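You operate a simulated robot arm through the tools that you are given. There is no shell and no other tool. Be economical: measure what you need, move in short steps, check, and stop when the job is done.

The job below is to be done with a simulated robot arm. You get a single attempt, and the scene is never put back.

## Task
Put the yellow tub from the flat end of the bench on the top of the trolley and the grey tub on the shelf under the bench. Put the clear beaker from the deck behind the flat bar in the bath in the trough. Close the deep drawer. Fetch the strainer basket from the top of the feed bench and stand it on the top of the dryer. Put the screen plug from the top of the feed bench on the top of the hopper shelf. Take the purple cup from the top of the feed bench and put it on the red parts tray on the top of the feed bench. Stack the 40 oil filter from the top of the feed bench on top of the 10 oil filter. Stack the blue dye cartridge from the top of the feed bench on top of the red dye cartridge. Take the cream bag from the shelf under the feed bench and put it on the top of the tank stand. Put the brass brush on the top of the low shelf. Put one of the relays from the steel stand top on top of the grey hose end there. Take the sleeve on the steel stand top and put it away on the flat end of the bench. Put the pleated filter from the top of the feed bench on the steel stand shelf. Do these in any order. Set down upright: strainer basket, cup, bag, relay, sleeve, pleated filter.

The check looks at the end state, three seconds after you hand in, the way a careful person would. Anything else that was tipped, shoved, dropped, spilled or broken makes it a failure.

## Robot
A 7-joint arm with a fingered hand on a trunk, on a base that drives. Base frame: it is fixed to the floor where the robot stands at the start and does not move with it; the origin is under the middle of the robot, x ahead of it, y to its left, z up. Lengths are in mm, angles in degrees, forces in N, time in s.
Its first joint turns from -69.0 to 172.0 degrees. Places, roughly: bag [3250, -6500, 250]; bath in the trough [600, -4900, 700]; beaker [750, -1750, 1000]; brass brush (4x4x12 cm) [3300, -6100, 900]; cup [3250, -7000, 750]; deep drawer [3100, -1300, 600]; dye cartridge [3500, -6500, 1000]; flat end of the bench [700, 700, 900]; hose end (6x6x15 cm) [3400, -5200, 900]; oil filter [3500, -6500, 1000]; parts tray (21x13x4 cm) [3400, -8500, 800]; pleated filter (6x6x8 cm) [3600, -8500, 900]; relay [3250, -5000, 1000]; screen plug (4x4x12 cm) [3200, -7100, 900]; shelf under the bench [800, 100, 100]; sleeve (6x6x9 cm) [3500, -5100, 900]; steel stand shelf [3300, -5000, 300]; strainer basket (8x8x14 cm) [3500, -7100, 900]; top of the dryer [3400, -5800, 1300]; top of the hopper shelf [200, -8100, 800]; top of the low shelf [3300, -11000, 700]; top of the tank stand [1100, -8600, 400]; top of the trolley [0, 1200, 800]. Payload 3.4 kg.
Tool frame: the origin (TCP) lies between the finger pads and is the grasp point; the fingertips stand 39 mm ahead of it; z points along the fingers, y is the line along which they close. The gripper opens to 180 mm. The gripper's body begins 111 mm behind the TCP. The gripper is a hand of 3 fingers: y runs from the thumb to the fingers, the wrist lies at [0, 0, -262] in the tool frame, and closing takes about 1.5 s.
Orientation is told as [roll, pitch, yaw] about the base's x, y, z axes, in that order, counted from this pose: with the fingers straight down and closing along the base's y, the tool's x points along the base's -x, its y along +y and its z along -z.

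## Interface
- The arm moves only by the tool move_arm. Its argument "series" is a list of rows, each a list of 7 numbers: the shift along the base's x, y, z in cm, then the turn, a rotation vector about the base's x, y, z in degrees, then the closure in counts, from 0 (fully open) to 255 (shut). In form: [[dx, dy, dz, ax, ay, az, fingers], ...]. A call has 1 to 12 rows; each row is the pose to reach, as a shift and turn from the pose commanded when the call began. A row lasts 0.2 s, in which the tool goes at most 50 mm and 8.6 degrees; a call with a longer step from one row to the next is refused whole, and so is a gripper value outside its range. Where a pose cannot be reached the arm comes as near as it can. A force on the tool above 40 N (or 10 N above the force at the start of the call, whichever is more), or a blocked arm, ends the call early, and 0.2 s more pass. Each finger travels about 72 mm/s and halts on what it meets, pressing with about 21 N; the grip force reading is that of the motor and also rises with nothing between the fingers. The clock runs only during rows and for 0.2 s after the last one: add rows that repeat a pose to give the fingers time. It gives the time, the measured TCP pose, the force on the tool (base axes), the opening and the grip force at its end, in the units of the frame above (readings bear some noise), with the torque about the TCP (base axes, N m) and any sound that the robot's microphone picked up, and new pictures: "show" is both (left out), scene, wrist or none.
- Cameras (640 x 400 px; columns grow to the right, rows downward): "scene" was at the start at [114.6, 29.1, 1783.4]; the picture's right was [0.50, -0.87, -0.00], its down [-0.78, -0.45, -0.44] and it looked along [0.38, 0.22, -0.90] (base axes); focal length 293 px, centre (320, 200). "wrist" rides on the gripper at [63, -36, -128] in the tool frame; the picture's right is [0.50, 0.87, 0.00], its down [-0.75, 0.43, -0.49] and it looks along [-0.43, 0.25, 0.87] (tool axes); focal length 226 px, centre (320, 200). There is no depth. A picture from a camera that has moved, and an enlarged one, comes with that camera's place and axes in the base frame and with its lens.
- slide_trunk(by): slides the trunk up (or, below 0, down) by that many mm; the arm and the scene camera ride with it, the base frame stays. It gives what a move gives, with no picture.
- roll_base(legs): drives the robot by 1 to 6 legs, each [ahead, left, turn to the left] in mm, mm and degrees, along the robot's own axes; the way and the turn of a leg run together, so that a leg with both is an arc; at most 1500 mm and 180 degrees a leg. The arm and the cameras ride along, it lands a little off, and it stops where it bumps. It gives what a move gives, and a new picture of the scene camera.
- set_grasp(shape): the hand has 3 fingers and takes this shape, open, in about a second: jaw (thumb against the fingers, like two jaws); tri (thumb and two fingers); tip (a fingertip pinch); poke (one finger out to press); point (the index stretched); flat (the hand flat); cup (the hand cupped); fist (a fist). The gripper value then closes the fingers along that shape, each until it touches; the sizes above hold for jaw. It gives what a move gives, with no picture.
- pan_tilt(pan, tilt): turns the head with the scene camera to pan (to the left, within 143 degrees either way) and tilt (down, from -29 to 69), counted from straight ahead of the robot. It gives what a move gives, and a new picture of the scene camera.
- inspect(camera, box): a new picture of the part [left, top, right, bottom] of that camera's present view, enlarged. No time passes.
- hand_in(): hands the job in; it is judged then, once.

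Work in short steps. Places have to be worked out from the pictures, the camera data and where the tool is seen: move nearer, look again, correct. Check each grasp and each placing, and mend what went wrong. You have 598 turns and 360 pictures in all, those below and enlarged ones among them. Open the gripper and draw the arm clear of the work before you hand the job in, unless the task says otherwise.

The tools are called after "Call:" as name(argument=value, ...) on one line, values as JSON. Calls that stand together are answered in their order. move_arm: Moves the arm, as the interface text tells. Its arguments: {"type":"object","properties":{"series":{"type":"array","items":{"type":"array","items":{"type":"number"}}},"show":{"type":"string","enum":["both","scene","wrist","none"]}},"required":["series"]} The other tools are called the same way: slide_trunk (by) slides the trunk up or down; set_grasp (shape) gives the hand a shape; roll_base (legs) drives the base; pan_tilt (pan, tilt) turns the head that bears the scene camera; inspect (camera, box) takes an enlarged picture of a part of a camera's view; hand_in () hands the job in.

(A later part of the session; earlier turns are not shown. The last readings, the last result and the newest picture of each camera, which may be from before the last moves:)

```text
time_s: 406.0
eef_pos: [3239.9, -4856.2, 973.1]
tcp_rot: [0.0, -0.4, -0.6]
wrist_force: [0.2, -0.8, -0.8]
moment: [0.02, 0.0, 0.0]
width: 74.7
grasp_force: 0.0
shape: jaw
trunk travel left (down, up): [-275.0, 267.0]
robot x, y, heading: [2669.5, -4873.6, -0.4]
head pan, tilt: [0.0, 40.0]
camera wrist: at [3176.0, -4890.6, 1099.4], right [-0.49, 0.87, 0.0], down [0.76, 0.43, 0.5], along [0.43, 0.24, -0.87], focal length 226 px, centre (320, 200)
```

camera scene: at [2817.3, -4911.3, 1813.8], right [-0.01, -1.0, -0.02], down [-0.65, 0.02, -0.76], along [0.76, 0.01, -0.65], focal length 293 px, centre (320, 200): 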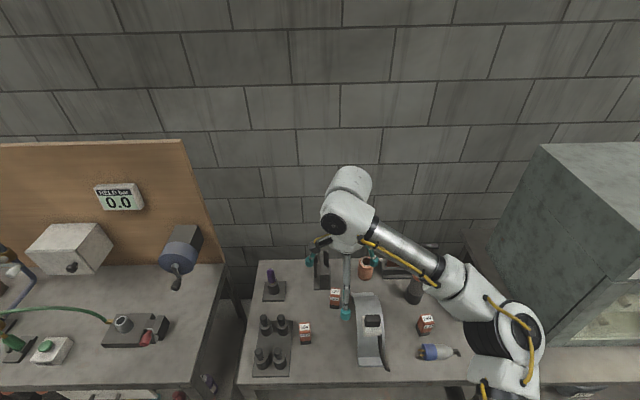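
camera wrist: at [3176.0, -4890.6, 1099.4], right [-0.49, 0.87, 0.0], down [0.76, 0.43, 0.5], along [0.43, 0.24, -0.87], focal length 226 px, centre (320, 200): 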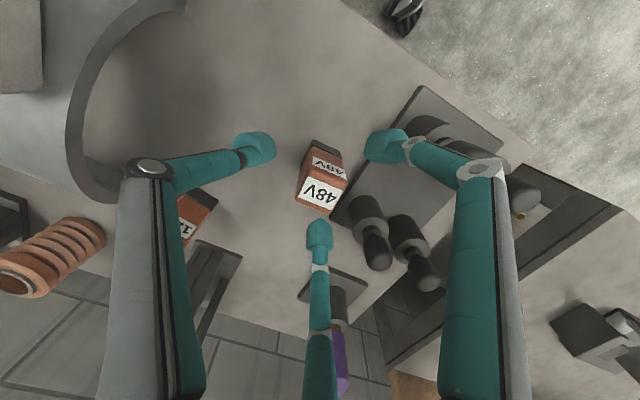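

The relay is centred between the fingers, its top at about z=960. I'll go down 2.5 cm and close.

Call:
move_arm(series=[[0, 0, -1.2, 0, 0, 0, 150], [0, 0, -2.4, 0, 0, 0, 150], [0, 0, -2.4, 0, 0, 0, 200], [0, 0, -2.4, 0, 0, 0, 255], [0, 0, -2.4, 0, 0, 0, 255], [0, 0, -2.4, 0, 0, 0, 255], [0, 0, -2.4, 0, 0, 0, 255]], show="wrist")

```text
time_s: 407.6
eef_pos: [3237.9, -4857.3, 947.3]
tcp_rot: [0.3, -0.3, -0.6]
wrist_force: [0.2, -0.3, 0.3]
moment: [0.0, 0.03, 0.02]
width: 29.6
grasp_force: 21.2
shape: jaw
trunk travel left (down, up): [-275.0, 267.0]
robot x, y, heading: [2668.1, -4870.3, -0.4]
head pan, tilt: [0.0, 40.0]
camera wrist: at [3174.8, -4892.1, 1074.3], right [-0.49, 0.87, 0.0], down [0.76, 0.43, 0.5], along [0.43, 0.24, -0.87], focal length 226 px, centre (320, 200)
```

wrist: 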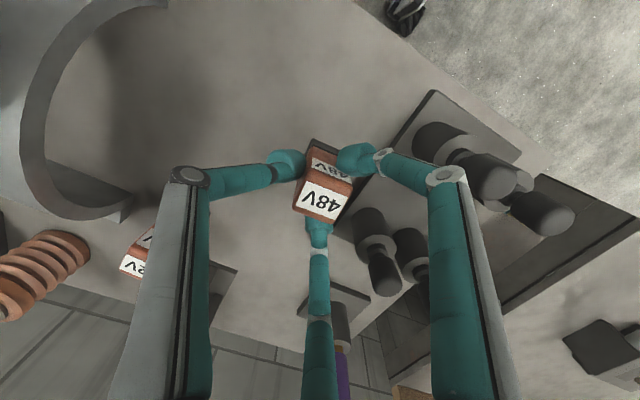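

Gripped at 30 mm. I'll lift clear and check.

Call:
move_arm(series=[[0, 0, 1, 0, 0, 0, 255], [0, 0, 3, 0, 0, 0, 255], [0, 0, 7, 0, 0, 0, 255], [0, 0, 11, 0, 0, 0, 255], [0, 0, 15, 0, 0, 0, 255], [0, 0, 19, 0, 0, 0, 255], [-2, 0, 23, 0, 0, 0, 255], [-4, 0, 25, 0, 0, 0, 255]], show="wrist")

```text
time_s: 409.4
eef_pos: [3195.6, -4856.7, 1197.0]
tcp_rot: [0.3, -0.4, -0.5]
wrist_force: [0.9, -0.4, -0.4]
moment: [0.02, 0.0, -0.02]
width: 29.3
grasp_force: 21.0
shape: jaw
trunk travel left (down, up): [-275.0, 267.0]
robot x, y, heading: [2666.8, -4868.8, -0.7]
head pan, tilt: [0.0, 40.0]
camera wrist: at [3132.3, -4891.7, 1324.2], right [-0.49, 0.87, 0.0], down [0.76, 0.43, 0.5], along [0.43, 0.25, -0.87], focal length 226 px, centre (320, 200)
```

wrist: 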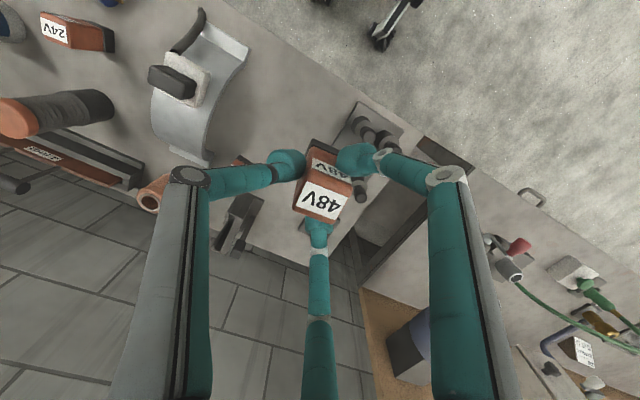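

The relay is held upright. I'll shift right to the hose end.

Call:
roll_base(legs=[[60, -340, 0.5]])

Call:
move_arm(series=[[0, 0, 0, 0, 0, 0, 255]], show="wrist")

```text
time_s: 411.7
eef_pos: [3253.7, -5188.8, 1196.8]
tcp_rot: [0.2, -0.3, 0.0]
wrist_force: [-0.1, 0.0, -0.9]
moment: [-0.02, 0.02, -0.03]
width: 29.5
grasp_force: 20.9
shape: jaw
trunk travel left (down, up): [-275.0, 267.0]
robot x, y, heading: [2724.4, -5217.4, 0.3]
head pan, tilt: [0.0, 40.0]
camera scene: at [2874.8, -5208.7, 1814.4], right [0.0, -1.0, 0.0], down [-0.65, 0.0, -0.76], along [0.76, 0.0, -0.65], focal length 293 px, centre (320, 200)
```

scene: 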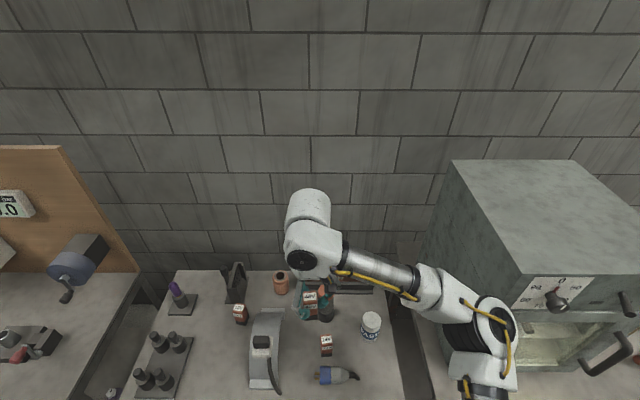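

```text
time_s: 412.1
eef_pos: [3249.7, -5195.5, 1198.4]
tcp_rot: [0.5, -0.5, 0.2]
wrist_force: [0.4, 0.4, -0.8]
moment: [-0.04, 0.02, 0.0]
width: 29.3
grasp_force: 21.4
shape: jaw
trunk travel left (down, up): [-275.0, 267.0]
robot x, y, heading: [2726.8, -5214.0, 0.3]
head pan, tilt: [0.0, 40.0]
camera wrist: at [3187.5, -5231.2, 1324.8], right [-0.5, 0.86, 0.0], down [0.75, 0.43, 0.5], along [0.43, 0.25, -0.87], focal length 226 px, centre (320, 200)
```

wrist: 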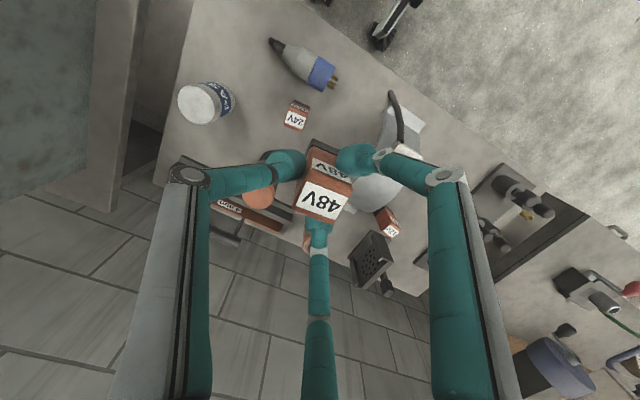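

The hose end's top is at about (3352,-5219), z≈1047 (consistent over several views). I'll move above it with the relay's bottom about 5 cm higher and look.

Call:
move_arm(series=[[3.5, -0.8, -1, 0, 0, 0, 255], [7, -1.6, -2, 0, 0, 0, 255], [10.2, -2.4, -3, 0.5, 0.5, 0, 255], [10.2, -2.4, -5, 0.5, 0.5, 0, 255]], show="both")

```text
time_s: 413.1
eef_pos: [3351.6, -5207.3, 1147.5]
tcp_rot: [0.5, 0.1, 0.2]
wrist_force: [0.3, 0.5, -0.8]
moment: [-0.01, -0.03, -0.01]
width: 29.4
grasp_force: 21.2
shape: jaw
trunk travel left (down, up): [-275.0, 267.0]
robot x, y, heading: [2729.1, -5212.7, 0.1]
head pan, tilt: [0.0, 40.0]
camera scene: at [2876.2, -5210.6, 1814.3], right [0.0, -1.0, 0.0], down [-0.65, 0.0, -0.76], along [0.76, 0.0, -0.65], focal length 293 px, centre (320, 200)
camera wrist: at [3289.1, -5244.1, 1276.1], right [-0.5, 0.86, 0.01], down [0.75, 0.43, 0.5], along [0.43, 0.25, -0.87], focal length 226 px, centre (320, 200)
```

scene: 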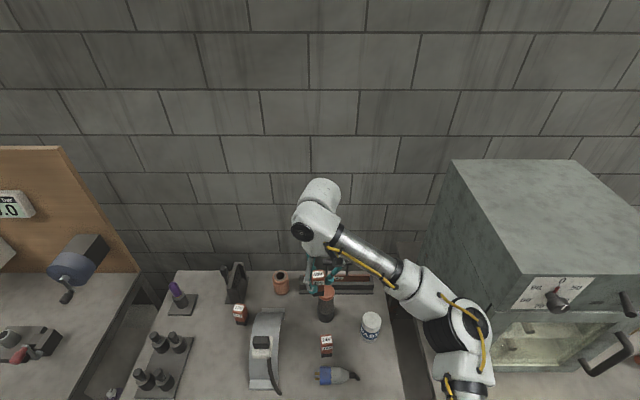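
wrist: 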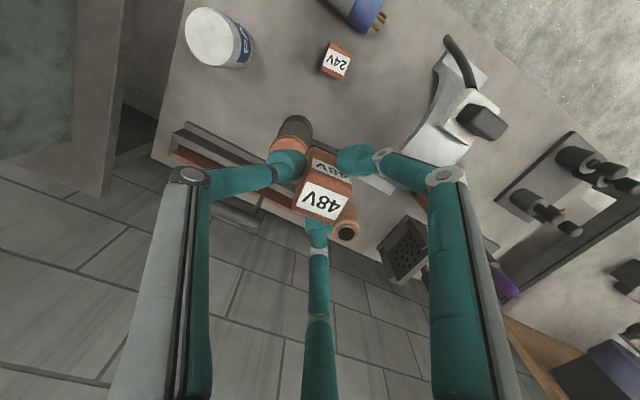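

Call:
inspect(camera="scene", box=[270, 245, 390, 345])

```text
4.00 times, centred on (330, 295) of scene
camera zoom: at [2876.2, -5210.6, 1814.3], right [0.0, -1.0, 0.0], down [-0.65, 0.0, -0.76], along [0.76, 0.0, -0.65], focal length 1172 px, centre (280, -180)
```

zoom: 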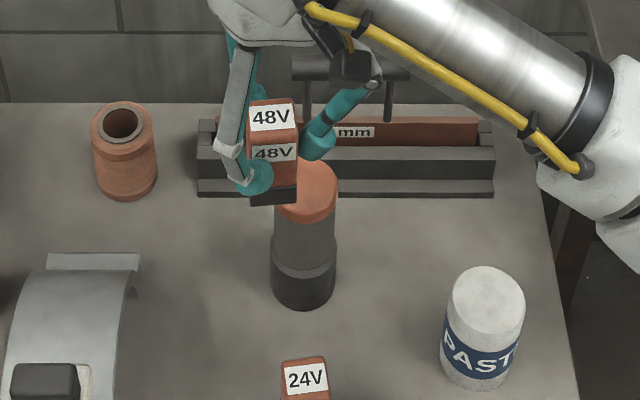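

Relative to the relay the hose end is about 24 mm further in x and 25 mm further right, its top at about z=1035 and the relay's bottom at about 1085. I'll shift and check again before lowering.

Call:
move_arm(series=[[1.1, -1.2, 0, 0, 0, 0, 255], [2.2, -2.5, 0, 0, 0, 0, 255], [2.2, -2.5, -2, 0, 0, 0, 255]], show="none")

Call:
inspect(camera="scene", box=[270, 245, 390, 345])

Call:
inspect(camera="wrist", box=[220, 80, 420, 260])

```text
time_s: 413.9
eef_pos: [3376.3, -5237.3, 1127.1]
tcp_rot: [0.5, 0.2, 0.2]
wrist_force: [0.1, 0.6, -1.5]
moment: [-0.07, -0.01, 0.01]
width: 29.1
grasp_force: 21.2
shape: jaw
trunk travel left (down, up): [-275.0, 267.0]
robot x, y, heading: [2728.9, -5212.1, 0.2]
head pan, tilt: [0.0, 40.0]
```

```text
4.00 times, centred on (330, 295) of scene
camera zoom: at [2877.5, -5215.8, 1814.1], right [0.0, -1.0, 0.0], down [-0.65, 0.0, -0.76], along [0.76, 0.0, -0.65], focal length 1172 px, centre (280, -180)
```

zoom: 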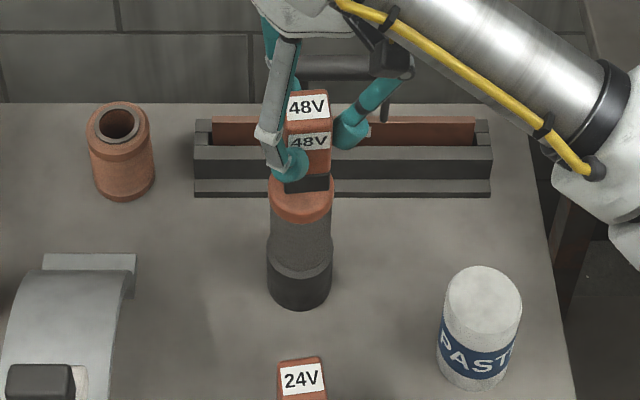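

```text
2.22 times, centred on (320, 170) of wrist
camera zoom: at [3313.5, -5272.8, 1254.3], right [-0.5, 0.86, 0.01], down [0.75, 0.43, 0.5], along [0.42, 0.26, -0.87], focal length 502 px, centre (320, 267)
```

zoom: 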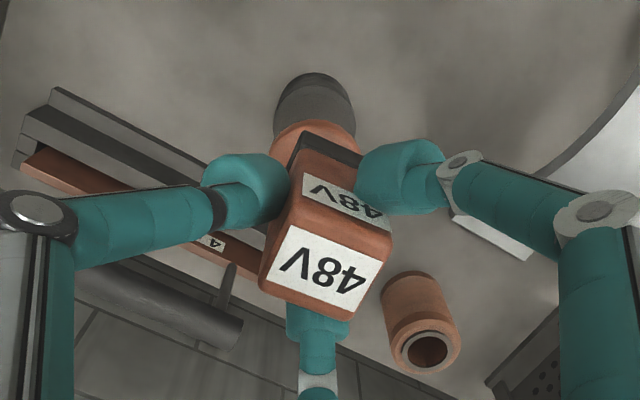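

Forward alignment is good and sideways it's about 5 mm too far right. I'll correct that and lower in small steps until contact.

Call:
move_arm(series=[[0.2, 0.5, 0, 0, 0, 0, 255], [0.2, 0.5, -0.7, 0, 0, 0, 255], [0.2, 0.5, -1.4, 0, 0, 0, 255], [0.2, 0.5, -1.8, 0, 0, 0, 255], [0.2, 0.5, -2.2, 0, 0, 0, 255]], show="none")

Call:
inspect(camera="scene", box=[270, 245, 390, 345])

```text
time_s: 415.1
eef_pos: [3378.1, -5239.0, 1105.3]
tcp_rot: [0.9, 0.1, 0.2]
wrist_force: [0.0, 0.3, -1.2]
moment: [0.0, -0.02, -0.01]
width: 29.4
grasp_force: 20.6
shape: jaw
trunk travel left (down, up): [-275.0, 267.0]
robot x, y, heading: [2728.6, -5217.9, -0.1]
head pan, tilt: [0.0, 40.0]
```

```text
4.00 times, centred on (330, 295) of scene
camera zoom: at [2876.1, -5219.4, 1814.3], right [0.0, -1.0, 0.0], down [-0.65, 0.0, -0.76], along [0.76, 0.0, -0.65], focal length 1172 px, centre (280, -180)
```

zoom: 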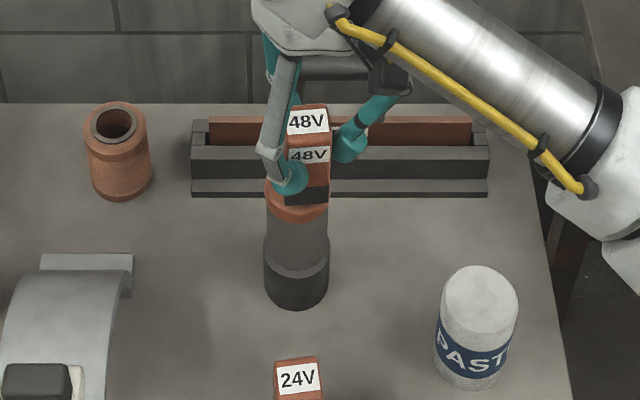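

Still about 7 mm too far right (the base wobbles a little). I'll correct by 8 mm and continue down slowly.

Call:
move_arm(series=[[0.2, 0.8, 0, 0, 0, 0, 255], [0.2, 0.8, -0.4, 0, 0, 0, 255], [0.2, 0.8, -0.8, 0, 0, 0, 255], [0.2, 0.8, -1.1, 0, 0, 0, 255], [0.2, 0.8, -1.4, 0, 0, 0, 255]], show="none")

Call:
inspect(camera="scene", box=[270, 245, 390, 345])

```text
time_s: 416.3
eef_pos: [3378.0, -5228.8, 1093.1]
tcp_rot: [0.8, -0.3, 0.1]
wrist_force: [2.0, 0.3, 17.5]
moment: [0.04, -0.12, 0.01]
width: 30.3
grasp_force: 20.5
shape: jaw
trunk travel left (down, up): [-275.0, 267.0]
robot x, y, heading: [2731.8, -5219.0, 0.2]
head pan, tilt: [0.0, 40.0]
```

```text
4.00 times, centred on (330, 295) of scene
camera zoom: at [2871.3, -5219.2, 1815.1], right [0.0, -1.0, 0.0], down [-0.64, 0.0, -0.76], along [0.76, 0.0, -0.64], focal length 1172 px, centre (280, -180)
```

zoom: 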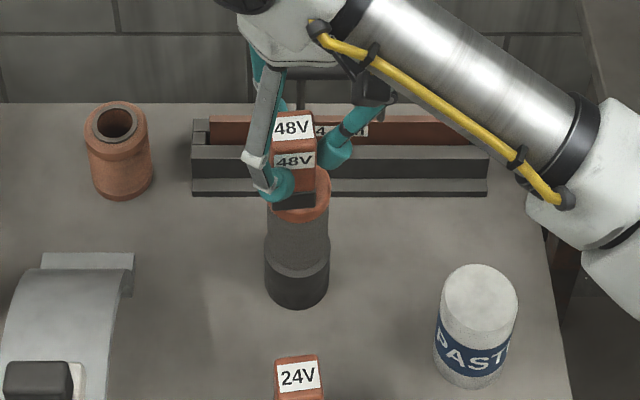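

In contact (17 N up) and centred on the cap. I'll ease the push, open the fingers a little, and look.

Call:
move_arm(series=[[0, 0, 0.2, 0, 0, 0, 255], [0, 0, 0.3, 0, 0, 0, 230], [0, 0, 0.3, 0, 0, 0, 200], [0, 0, 0.3, 0, 0, 0, 160], [0, 0, 0.3, 0, 0, 0, 130], [0, 0, 0.3, 0, 0, 0, 130]], show="wrist")

```text
time_s: 417.7
eef_pos: [3379.7, -5228.1, 1094.2]
tcp_rot: [0.8, 0.1, 0.1]
wrist_force: [0.0, -0.8, 0.0]
moment: [0.01, 0.0, 0.0]
width: 87.5
grasp_force: 0.0
shape: jaw
trunk travel left (down, up): [-275.0, 267.0]
robot x, y, heading: [2727.5, -5216.8, 0.1]
head pan, tilt: [0.0, 40.0]
camera wrist: at [3318.1, -5266.7, 1221.1], right [-0.5, 0.86, 0.01], down [0.75, 0.43, 0.5], along [0.42, 0.26, -0.87], focal length 226 px, centre (320, 200)
```

wrist: 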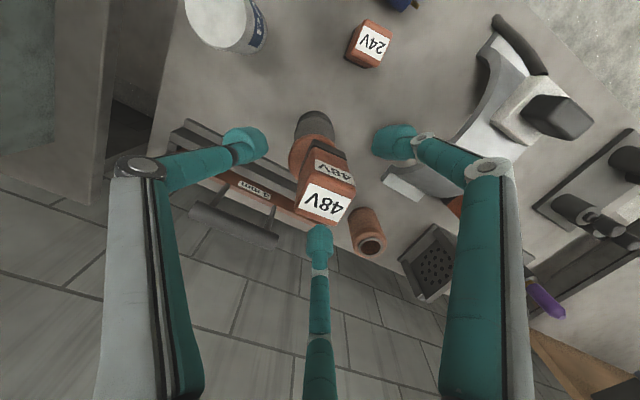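

Released and standing. I'll rise straight up slowly and check.

Call:
move_arm(series=[[0, 0, 1.5, 0, 0, 0, 120], [0, 0, 4, 0, 0, 0, 110], [0, 0, 8, 0, 0, 0, 100], [0, 0, 11, 0, 0, 0, 60], [-3, 0, 13, 0, 0, 0, 0], [-6, 0, 14, 0, 0, 0, 0]], show="none")

Call:
inspect(camera="scene", box=[170, 245, 410, 400])

```text
time_s: 419.1
eef_pos: [3318.5, -5235.5, 1234.6]
tcp_rot: [0.9, 0.0, 0.1]
wrist_force: [-0.1, 0.1, 0.1]
moment: [-0.03, 0.05, -0.01]
width: 179.6
grasp_force: 0.1
shape: jaw
trunk travel left (down, up): [-275.0, 267.0]
robot x, y, heading: [2727.5, -5212.9, 0.2]
head pan, tilt: [0.0, 40.0]
```

```text
2.58 times, centred on (290, 322) of scene
camera zoom: at [2873.9, -5221.9, 1814.5], right [0.0, -1.0, 0.0], down [-0.65, 0.0, -0.76], along [0.76, 0.0, -0.65], focal length 756 px, centre (397, -116)
```

zoom: 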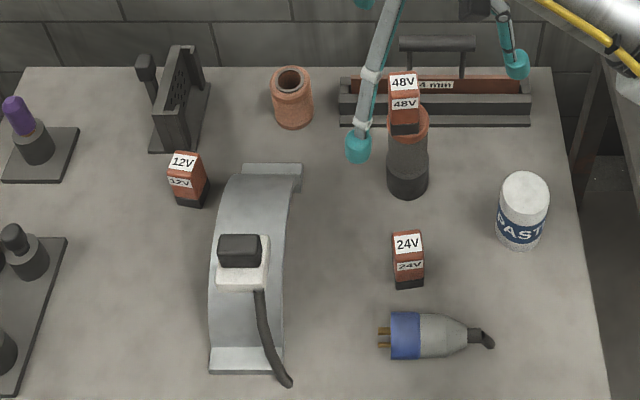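

The relay stands on the hose end. Next is the copper sleeve, at about (3479,-5080) in tool coordinates, close to the wall, so I'll use yaw -90 with the fingers less toward the wall. First I move the base closer.

Call:
roll_base(legs=[[80, 110, 0]])

Call:
move_arm(series=[[0, 0, 0, 0, 0, -8, 0], [0.5, 0, 0, 0, 0, -16, 0], [1, 0.5, 0, 0, 0, -24, 0], [1.5, 1, 0, 0, 0, -32, 0], [2, 1.5, 0, 0, 0, -40, 0], [2.5, 2, 0, 0, 0, -48, 0], [3, 2.5, 0, 0, 0, -56, 0], [3.5, 3, 0, 0, 0, -64, 0], [4, 3, -1, 0, 0, -72, 0], [4.5, 3, -2, 0, 0, -80, 0], [5, 3, -3, 0, 0, -88, 0], [5, 3, -4, 0, 0, -90, 0]])

```text
time_s: 420.4
eef_pos: [3401.0, -5143.7, 1232.3]
tcp_rot: [1.7, 0.2, -0.1]
wrist_force: [0.5, -1.3, 0.3]
moment: [0.11, 0.11, 0.01]
width: 179.9
grasp_force: 0.0
shape: jaw
trunk travel left (down, up): [-275.0, 267.0]
robot x, y, heading: [2805.6, -5105.3, -0.1]
head pan, tilt: [0.0, 40.0]
camera scene: at [2956.6, -5149.7, 1813.6], right [0.0, -1.0, -0.02], down [-0.65, 0.02, -0.76], along [0.76, 0.02, -0.65], focal length 293 px, centre (320, 200)
```

scene: 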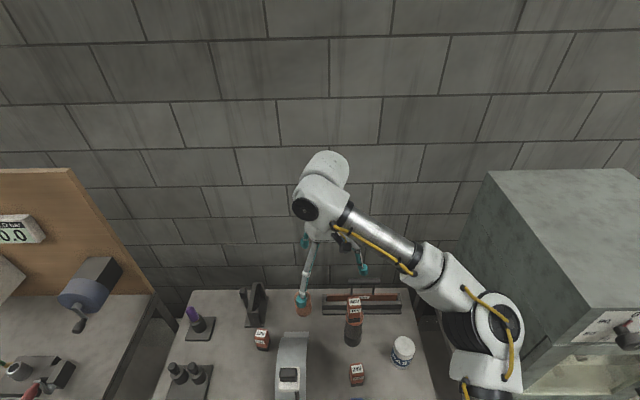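

```text
time_s: 423.0
eef_pos: [3446.6, -5067.6, 1193.7]
tcp_rot: [0.2, -0.7, -90.1]
wrist_force: [-0.5, 1.3, 0.3]
moment: [-0.09, -0.03, -0.01]
width: 179.9
grasp_force: 0.2
shape: jaw
trunk travel left (down, up): [-275.0, 267.0]
robot x, y, heading: [2809.8, -5105.2, -0.2]
head pan, tilt: [0.0, 40.0]
camera scene: at [2956.4, -5105.4, 1814.2], right [0.0, -1.0, 0.0], down [-0.65, 0.0, -0.76], along [0.76, 0.0, -0.65], focal length 293 px, centre (320, 200)
camera wrist: at [3409.8, -5003.3, 1319.8], right [0.87, 0.5, 0.0], down [0.43, -0.75, 0.5], along [0.25, -0.44, -0.86], focal length 226 px, centre (320, 200)
```

scene: 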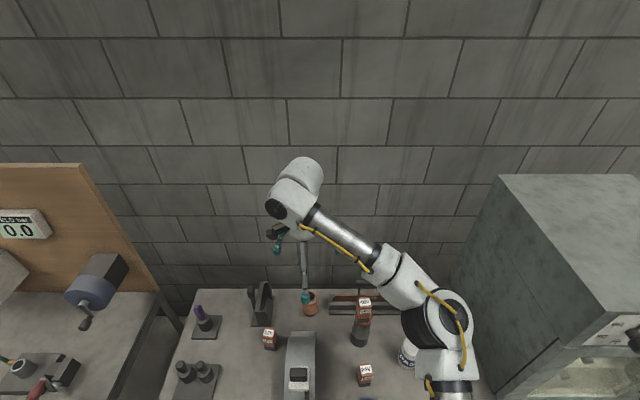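
wrist: 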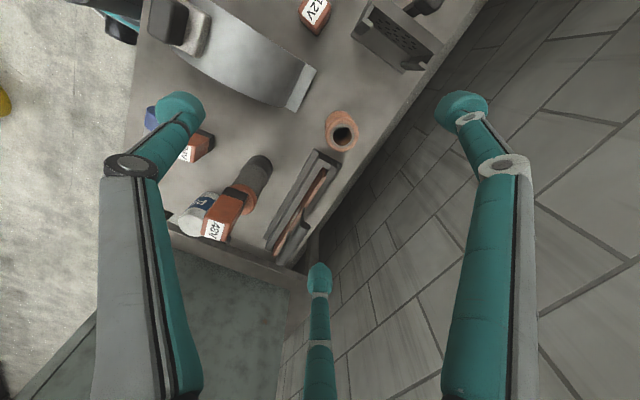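

The sleeve is at about (3479,-5062), with the rack starting 50 mm to its right and the wall behind. Yaw -70 with the fingers half closed threads the fingers between them. I'll move there and check.

Call:
move_arm(series=[[1, 0.2, -2, 0, 0, 7, 60], [2, 0.4, -5, 0, 0, 14, 110], [3.3, 0.6, -8, -0.7, 0, 20, 110], [3.3, 0.6, -12, -0.7, 0, 20, 110]], show="wrist")

```text
time_s: 424.0
eef_pos: [3482.1, -5059.0, 1075.2]
tcp_rot: [0.0, -1.5, -70.1]
wrist_force: [-0.4, 1.1, -0.9]
moment: [-0.07, -0.03, 0.02]
width: 103.1
grasp_force: 0.0
shape: jaw
trunk travel left (down, up): [-275.0, 267.0]
robot x, y, heading: [2806.5, -5103.8, -0.2]
head pan, tilt: [0.0, 40.0]
camera wrist: at [3424.9, -5009.4, 1200.6], right [0.64, 0.77, -0.01], down [0.66, -0.55, 0.51], along [0.38, -0.34, -0.86], focal length 226 px, centre (320, 200)
```

wrist: 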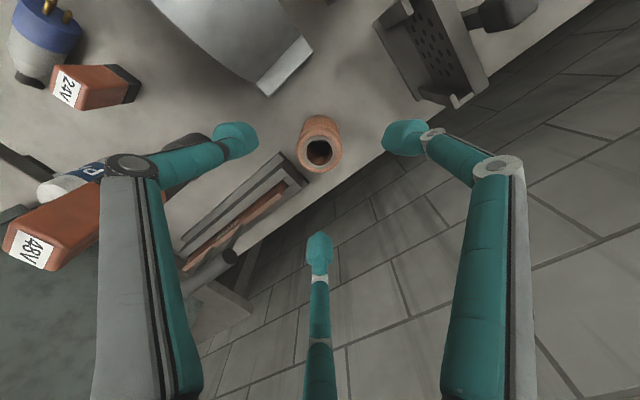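

The sleeve is centred under the TCP. I'll descend in steps towards z≈940, watching the middle finger near the wall.

Call:
move_arm(series=[[0, 0, -3, 1.4, 0.5, 0, 110], [0, 0, -6, 1.4, 0.5, 0, 110], [0, 0, -9, 1.4, 0.5, 0, 110], [0, 0, -11, 1.4, 0.5, 0, 110]], show="wrist")

```text
time_s: 425.0
eef_pos: [3480.1, -5083.9, 969.9]
tcp_rot: [0.4, 1.0, -70.2]
wrist_force: [0.0, 0.5, 0.7]
moment: [0.03, 0.0, 0.01]
width: 102.8
grasp_force: 0.1
shape: jaw
trunk travel left (down, up): [-275.0, 267.0]
robot x, y, heading: [2804.3, -5108.4, -0.1]
head pan, tilt: [0.0, 40.0]
camera wrist: at [3424.5, -5039.1, 1096.9], right [0.65, 0.76, 0.01], down [0.66, -0.57, 0.48], along [0.38, -0.3, -0.88], focal length 226 px, centre (320, 200)
```

wrist: 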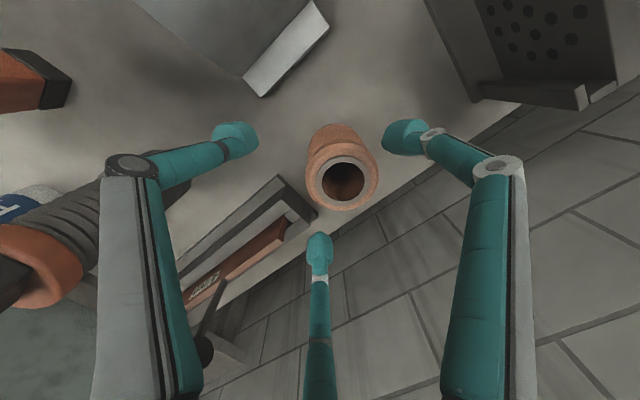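

The hand drifted 22 mm to the right on the way down (base sway); the sleeve is still at (3479,-5063). I'll shift left by 21 mm.

Call:
move_arm(series=[[0, 1, 0.5, 0, 0, 0, 110], [0, 2, 0.5, 0, 0, 0, 110], [0, 2, 0.5, 0, 0, 0, 110]], show="wrist")

```text
time_s: 425.8
eef_pos: [3479.6, -5062.6, 972.7]
tcp_rot: [0.3, 0.9, -70.3]
wrist_force: [0.0, 0.5, 0.8]
moment: [0.03, 0.02, -0.01]
width: 103.0
grasp_force: 0.0
shape: jaw
trunk travel left (down, up): [-275.0, 267.0]
robot x, y, heading: [2808.8, -5106.1, -0.1]
head pan, tilt: [0.0, 40.0]
camera wrist: at [3424.9, -5017.5, 1101.4], right [0.65, 0.76, 0.01], down [0.67, -0.57, 0.48], along [0.38, -0.3, -0.88], focal length 226 px, centre (320, 200)
```

wrist: 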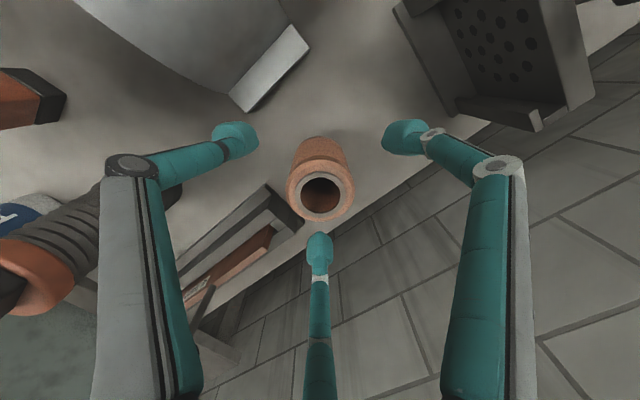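

Centred now. I'll go down 3.5 cm and close on the sleeve.

Call:
move_arm(series=[[0, 0, -1.5, 0, 0, 0, 110], [0, 0, -3.3, 0, 0, 0, 110], [0, 0, -3.3, 0, 0, 0, 150], [0, 0, -3.3, 0, 0, 0, 200], [0, 0, -3.3, 0, 0, 0, 255], [0, 0, -3.3, 0, 0, 0, 255], [0, 0, -3.3, 0, 0, 0, 255]], show="wrist")

```text
time_s: 427.4
eef_pos: [3480.4, -5060.3, 939.5]
tcp_rot: [0.2, 0.6, -70.1]
wrist_force: [-0.7, 0.7, 0.7]
moment: [0.02, 0.01, -0.02]
width: 44.2
grasp_force: 20.8
shape: jaw
trunk travel left (down, up): [-275.0, 267.0]
robot x, y, heading: [2805.1, -5109.3, 0.1]
head pan, tilt: [0.0, 40.0]
camera wrist: at [3426.2, -5014.0, 1068.3], right [0.64, 0.76, 0.01], down [0.67, -0.57, 0.48], along [0.38, -0.31, -0.87], focal length 226 px, centre (320, 200)
```

wrist: 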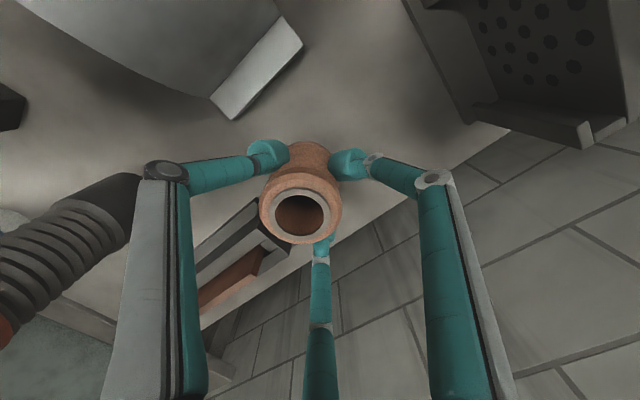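

Gripped around the sleeve's waist (44 mm). I'll lift straight up and check.

Call:
move_arm(series=[[0, 0, 1, 0, 0, 0, 255], [0, 0, 3, 0, 0, 0, 255], [0, 0, 7, 0, 0, 0, 255], [0, 0, 11, 0, 0, 0, 255], [0, 0, 15, 0, 0, 0, 255], [-2, 0, 19, 0, 0, 0, 255], [-5, 0, 22, 0, 0, 0, 255], [-9, 0, 24, 0, 0, 0, 255], [-13, 0, 25, 0, 0, 0, 255]])

```text
time_s: 429.4
eef_pos: [3351.3, -5059.9, 1189.9]
tcp_rot: [0.2, 0.9, -70.1]
wrist_force: [-0.6, 0.1, -1.2]
moment: [0.01, -0.02, 0.01]
width: 44.2
grasp_force: 21.4
shape: jaw
trunk travel left (down, up): [-275.0, 267.0]
robot x, y, heading: [2810.4, -5107.4, 0.2]
head pan, tilt: [0.0, 40.0]
camera scene: at [2953.6, -5114.4, 1814.5], right [0.0, -1.0, 0.0], down [-0.64, 0.0, -0.76], along [0.76, 0.0, -0.64], focal length 293 px, centre (320, 200)
camera wrist: at [3296.6, -5014.8, 1318.0], right [0.64, 0.76, 0.01], down [0.67, -0.57, 0.48], along [0.38, -0.3, -0.88], focal length 226 px, centre (320, 200)
```

scene: 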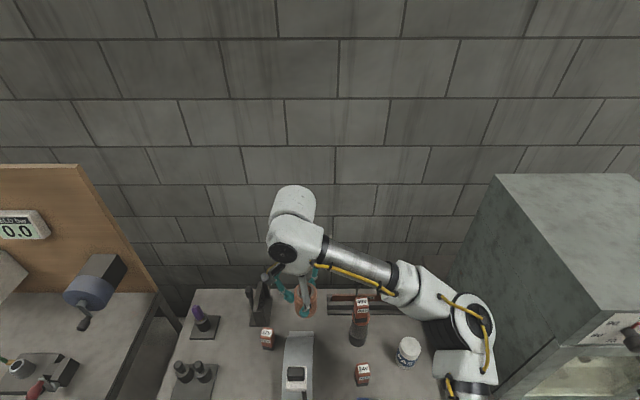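
wrist: 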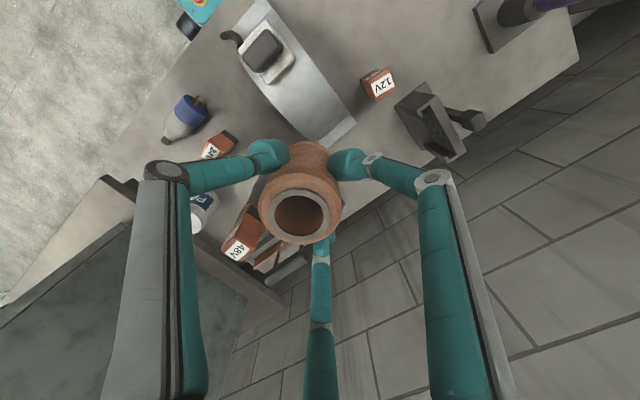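

The sleeve is held upright. I'll back into the middle of the corridor and drive north towards the bench's flat end.

Call:
roll_base(legs=[[-750, 0, 0], [0, 1450, 0], [0, 1450, 0], [0, 1450, 0], [0, 1450, 0]])

```text
time_s: 460.7
eef_pos: [2614.4, 740.4, 1188.6]
tcp_rot: [0.1, 0.7, -70.4]
wrist_force: [-0.4, 0.7, -1.2]
moment: [0.02, -0.02, -0.03]
width: 44.3
grasp_force: 20.6
shape: jaw
trunk travel left (down, up): [-275.0, 267.0]
robot x, y, heading: [2070.0, 694.1, -0.4]
head pan, tilt: [0.0, 40.0]
camera scene: at [2215.9, 691.6, 1814.4], right [-0.01, -1.0, 0.0], down [-0.65, 0.0, -0.76], along [0.76, 0.0, -0.65], focal length 293 px, centre (320, 200)
```

scene: 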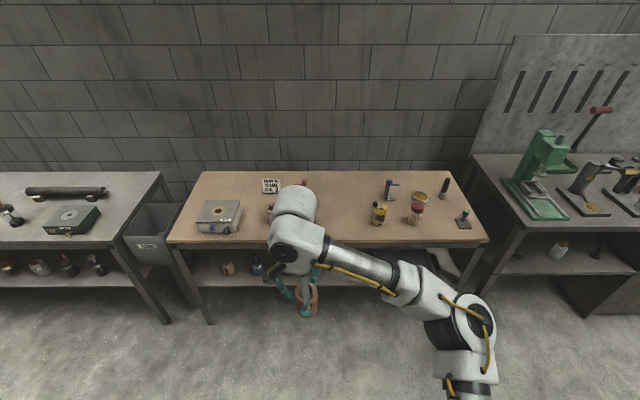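

I'll turn to face the bench (180°) and then approach it.

Call:
roll_base(legs=[[0, 0, 180]])

```text
time_s: 468.4
eef_pos: [1524.8, 662.5, 1189.9]
tcp_rot: [0.3, 0.7, 108.1]
wrist_force: [0.3, 0.3, -0.8]
moment: [-0.01, 0.01, -0.01]
width: 43.4
grasp_force: 21.0
shape: jaw
trunk travel left (down, up): [-275.0, 267.0]
robot x, y, heading: [2069.6, 697.2, 178.2]
head pan, tilt: [0.0, 40.0]
camera scene: at [1921.9, 702.4, 1814.4], right [0.03, 1.0, 0.0], down [0.65, -0.02, -0.76], along [-0.76, 0.02, -0.65], focal length 293 px, centre (320, 200)
```

scene: 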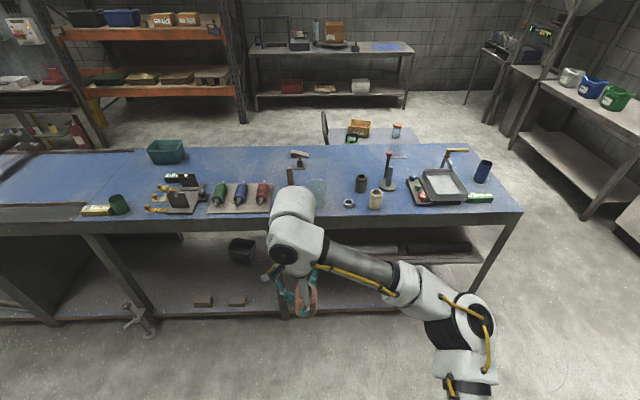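

The bench is clear around (660,800). I'll correct the heading and drive up so the sleeve comes over it.

Call:
roll_base(legs=[[0, -150, 1.8], [820, 0, 0]])

Call:
move_arm(series=[[0, 0, 0, 0, 0, 0, 255]], show="wrist")

```text
time_s: 473.7
eef_pos: [710.4, 782.6, 1190.3]
tcp_rot: [0.0, -0.6, 109.0]
wrist_force: [0.1, -1.3, -1.6]
moment: [0.01, -0.02, 0.0]
width: 43.4
grasp_force: 20.5
shape: jaw
trunk travel left (down, up): [-275.0, 267.0]
robot x, y, heading: [1246.9, 846.9, 179.1]
head pan, tilt: [0.0, 40.0]
camera scene: at [1101.8, 813.9, 1814.1], right [0.02, 1.0, 0.02], down [0.65, 0.0, -0.76], along [-0.76, 0.03, -0.65], focal length 293 px, centre (320, 200)
```

scene: 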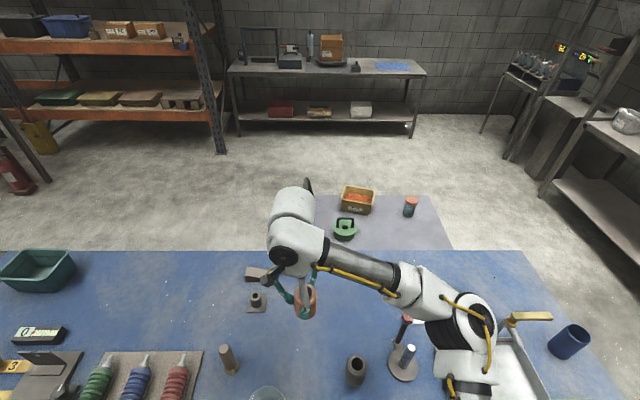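

```text
time_s: 474.1
eef_pos: [712.6, 827.3, 1193.4]
tcp_rot: [0.9, 1.3, 108.7]
wrist_force: [-1.2, 0.4, -0.2]
moment: [-0.12, -0.07, 0.02]
width: 43.4
grasp_force: 20.6
shape: jaw
trunk travel left (down, up): [-275.0, 267.0]
robot x, y, heading: [1250.8, 851.5, 179.1]
head pan, tilt: [0.0, 40.0]
camera wrist: at [768.4, 783.4, 1322.3], right [-0.66, -0.75, 0.02], down [-0.65, 0.59, 0.48], along [-0.38, 0.3, -0.88], focal length 226 px, centre (320, 200)
```

wrist: 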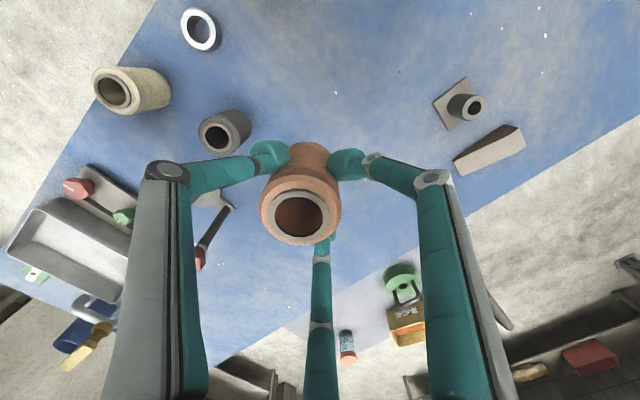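

The spot is free; the dark cylinder is about 140 mm away. I'll shift a little and descend to z≈1010, then look.

Call:
move_arm(series=[[-2, -2, -4, 0, 0, 0, 255], [-4, -3.5, -8, 0, 0, 0, 255], [-4, -3.5, -12, 0, 0, 0, 255], [-4, -3.5, -16, 0, 0, 0, 255], [-4, -3.5, -18.5, 0, 0, 0, 255]], show="wrist")

```text
time_s: 475.3
eef_pos: [674.0, 756.4, 1009.4]
tcp_rot: [0.4, -0.1, 109.0]
wrist_force: [-0.2, -1.0, -1.6]
moment: [0.02, 0.0, -0.02]
width: 43.1
grasp_force: 20.6
shape: jaw
trunk travel left (down, up): [-275.0, 267.0]
robot x, y, heading: [1247.1, 844.9, 179.0]
head pan, tilt: [0.0, 40.0]
camera wrist: at [728.8, 709.6, 1135.8], right [-0.66, -0.75, 0.0], down [-0.65, 0.57, 0.5], along [-0.38, 0.32, -0.87], focal length 226 px, centre (320, 200)
```

wrist: 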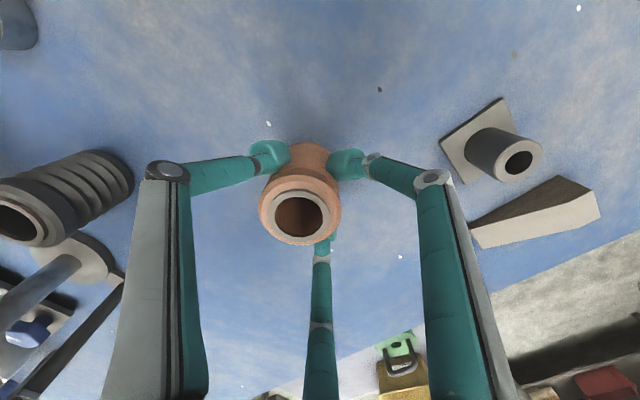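

Call:
move_arm(series=[[0, 0, -1, 0, 0, 0, 255], [0, 0, -2, 0, 0, 0, 255], [0, 0, -3, 0, 0, 0, 255], [0, 0, -3.5, 0, 0, 0, 255]], show="none")

Call:
move_arm(series=[[0, 0, -0.4, 0, 0, 0, 255], [0, 0, -0.8, 0, 0, 0, 255], [0, 0, -1.2, 0, 0, 0, 255], [0, 0, -1.6, 0, 0, 0, 255], [0, 0, -2, 0, 0, 0, 255]], show="none")

```text
time_s: 476.3
eef_pos: [674.9, 775.5, 972.0]
tcp_rot: [0.6, 0.5, 108.9]
wrist_force: [-0.7, 0.5, 0.1]
moment: [-0.02, 0.02, 0.0]
width: 19.0
grasp_force: 21.5
shape: jaw
trunk travel left (down, up): [-275.0, 267.0]
robot x, y, heading: [1245.0, 849.4, 178.9]
head pan, tilt: [0.0, 40.0]
```

```text
time_s: 477.5
eef_pos: [676.8, 770.1, 954.3]
tcp_rot: [0.7, 0.3, 109.1]
wrist_force: [0.6, -0.7, 2.5]
moment: [-0.01, -0.06, -0.01]
width: 18.9
grasp_force: 21.1
shape: jaw
trunk travel left (down, up): [-275.0, 267.0]
robot x, y, heading: [1250.2, 845.1, 178.8]
head pan, tilt: [0.0, 40.0]
```

The width dropped to 19 mm, so the grip changed. I'll stop and look.

Call:
move_arm(series=[[0, 0, 0.3, 0, 0, 0, 255]], show="both")

```text
time_s: 477.9
eef_pos: [675.8, 770.6, 956.8]
tcp_rot: [0.7, 0.3, 108.9]
wrist_force: [0.3, -0.5, 0.1]
moment: [-0.02, 0.03, 0.02]
width: 18.6
grasp_force: 21.3
shape: jaw
trunk travel left (down, up): [-275.0, 267.0]
robot x, y, heading: [1249.0, 848.2, 179.0]
head pan, tilt: [0.0, 40.0]
camera scene: at [1110.7, 848.7, 1815.2], right [0.02, 1.0, 0.0], down [0.64, -0.01, -0.77], along [-0.77, 0.01, -0.64], focal length 293 px, centre (320, 200)
camera wrist: at [731.4, 725.7, 1084.4], right [-0.66, -0.75, 0.01], down [-0.65, 0.58, 0.49], along [-0.38, 0.32, -0.87], focal length 226 px, centre (320, 200)
```

scene: 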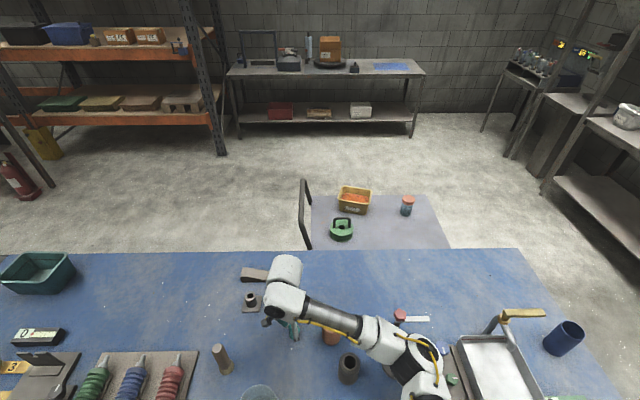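
wrist: 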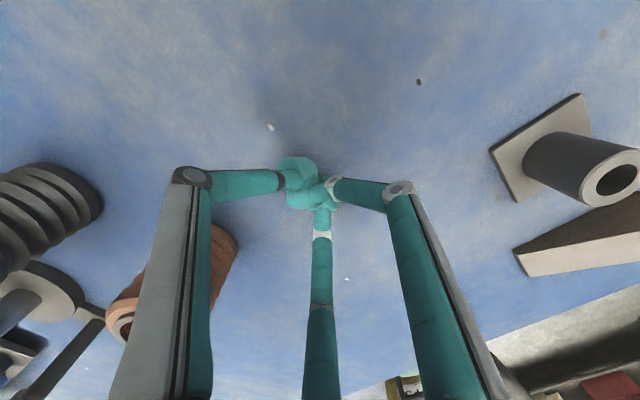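

The sleeve slid out and stands or lies a bit to the side. I'll raise the hand with the fingers as they are and look at it.

Call:
move_arm(series=[[0, 0, 3, 0, 0, 0, 255], [0, 0, 7, 0, 0, 0, 255], [0, 0, 11, 0, 0, 0, 255], [0, 0, 15, 0, 0, 0, 255], [0, 0, 19, 0, 0, 0, 200]], show="wrist")

Call:
inspect(camera="scene", box=[230, 260, 430, 390])

```text
time_s: 479.1
eef_pos: [676.6, 774.5, 1147.7]
tcp_rot: [0.7, 0.5, 108.8]
wrist_force: [-0.2, 0.6, 0.4]
moment: [0.0, 0.0, -0.01]
width: 38.5
grasp_force: 0.1
shape: jaw
trunk travel left (down, up): [-275.0, 267.0]
robot x, y, heading: [1250.2, 846.9, 179.0]
head pan, tilt: [0.0, 40.0]
camera wrist: at [732.8, 728.3, 1276.0], right [-0.66, -0.75, 0.01], down [-0.65, 0.58, 0.49], along [-0.38, 0.31, -0.87], focal length 226 px, centre (320, 200)
```

wrist: 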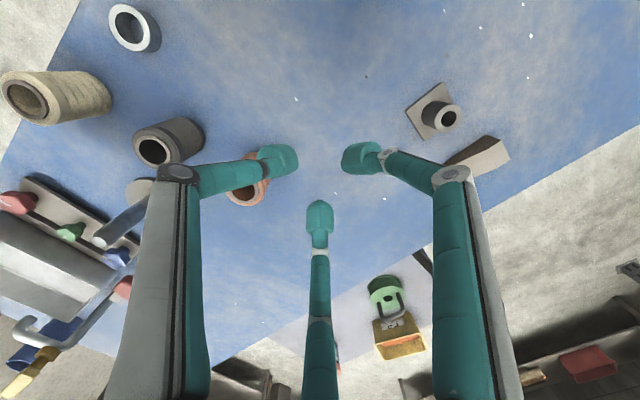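

```text
3.08 times, centred on (330, 325) of scene
camera zoom: at [1104.8, 852.5, 1814.7], right [0.02, 1.0, 0.0], down [0.64, -0.01, -0.76], along [-0.76, 0.01, -0.64], focal length 902 px, centre (289, -185)
```

zoom: 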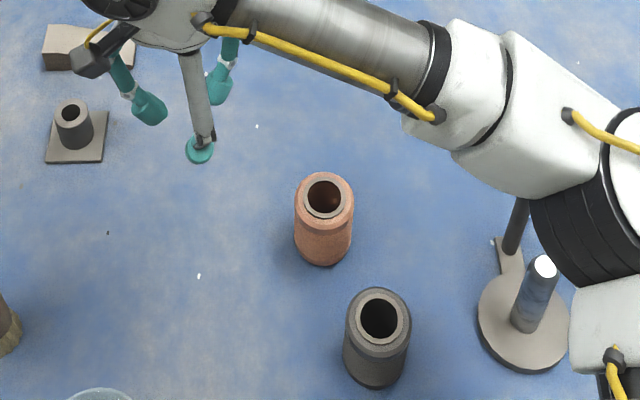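

The sleeve stands upright on the bench's flat end. I'll back away, turn round and drive south to the feed bench.

Call:
move_arm(series=[[0, 0, 2, 0, 0, 0, 100], [0, 0, 4, 0, 0, 0, 0]], show="none")

Call:
roll_base(legs=[[-820, 0, 1], [0, 0, -180], [0, -1450, 0], [0, -1450, 0], [0, -1450, 0], [0, -1450, 0]])

```text
time_s: 479.7
eef_pos: [673.5, 772.5, 1186.5]
tcp_rot: [0.6, 0.4, 108.7]
wrist_force: [0.0, 0.2, -0.8]
moment: [-0.01, 0.0, 0.02]
width: 119.5
grasp_force: 0.1
shape: jaw
trunk travel left (down, up): [-275.0, 267.0]
robot x, y, heading: [1247.5, 849.4, 179.0]
head pan, tilt: [0.0, 40.0]
```

```text
time_s: 514.6
eef_pos: [1905.8, -3973.4, 1195.4]
tcp_rot: [10.1, -3.8, -91.4]
wrist_force: [0.2, -2.4, -1.6]
moment: [0.33, 0.02, 0.06]
width: 180.0
grasp_force: 0.0
shape: jaw
trunk travel left (down, up): [-275.0, 267.0]
robot x, y, heading: [1288.9, -3822.5, -5.2]
head pan, tilt: [0.0, 40.0]
stopped in leg 6: the robot was blocked; the commanded pose is now the measured one
camera scene: at [1416.7, -4140.9, 1809.9], right [-0.09, -0.98, -0.17], down [-0.64, 0.19, -0.75], along [0.77, 0.04, -0.64], focal length 293 px, centre (320, 200)
```

scene: 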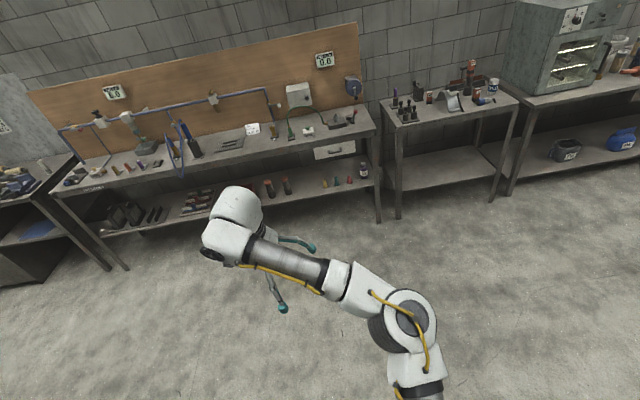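

The drift brought the robot to x=1289 and it was stopped against something on the line's back side. I'll move away to the corridor centre, fix the heading and look back at what was touched.

Call:
roll_base(legs=[[300, 100, 2.5], [400, 0, 2.5]])

Call:
pan_tilt(pan=-143, tilt=30)

```text
time_s: 515.3
eef_pos: [1923.1, -3735.8, 1183.9]
tcp_rot: [8.7, -8.8, -87.7]
wrist_force: [-1.2, 6.2, 1.0]
moment: [-0.79, -0.11, -0.12]
width: 180.2
grasp_force: 0.0
shape: jaw
trunk travel left (down, up): [-275.0, 267.0]
robot x, y, heading: [1332.5, -3806.9, -2.2]
head pan, tilt: [0.0, 40.0]
stopped in leg 1: the robot was blocked; the commanded pose is now the measured one
camera scene: at [1472.3, -3745.3, 1813.2], right [-0.04, -1.0, 0.04], down [-0.64, 0.0, -0.76], along [0.76, -0.05, -0.64], focal length 293 px, centre (320, 200)
```

scene: 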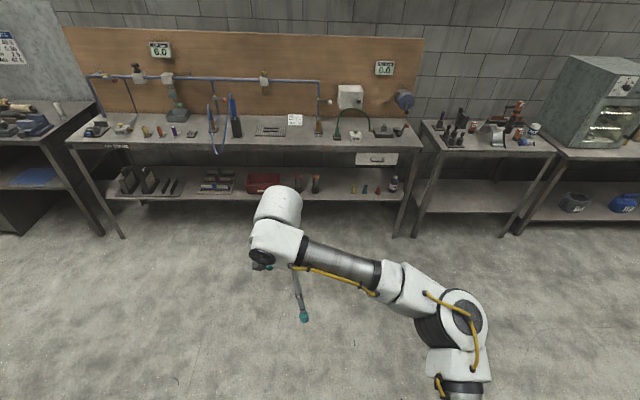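

```text
time_s: 517.6
eef_pos: [1912.3, -3730.1, 1188.1]
tcp_rot: [9.8, -12.3, -89.1]
wrist_force: [-0.8, 0.4, 0.9]
moment: [-0.1, -0.11, -0.01]
width: 180.1
grasp_force: 0.1
shape: jaw
trunk travel left (down, up): [-275.0, 267.0]
robot x, y, heading: [1312.1, -3805.8, -4.0]
head pan, tilt: [-143.0, 30.0]
camera scene: at [1293.4, -3867.3, 1828.9], right [-0.54, 0.84, 0.01], down [0.42, 0.28, -0.86], along [-0.73, -0.47, -0.5], focal length 293 px, centre (320, 200)
```

scene: 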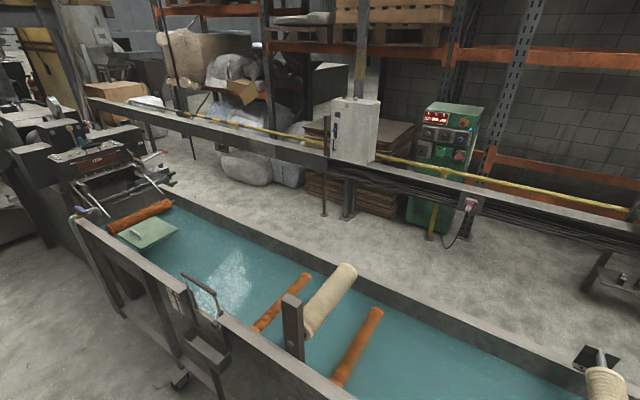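

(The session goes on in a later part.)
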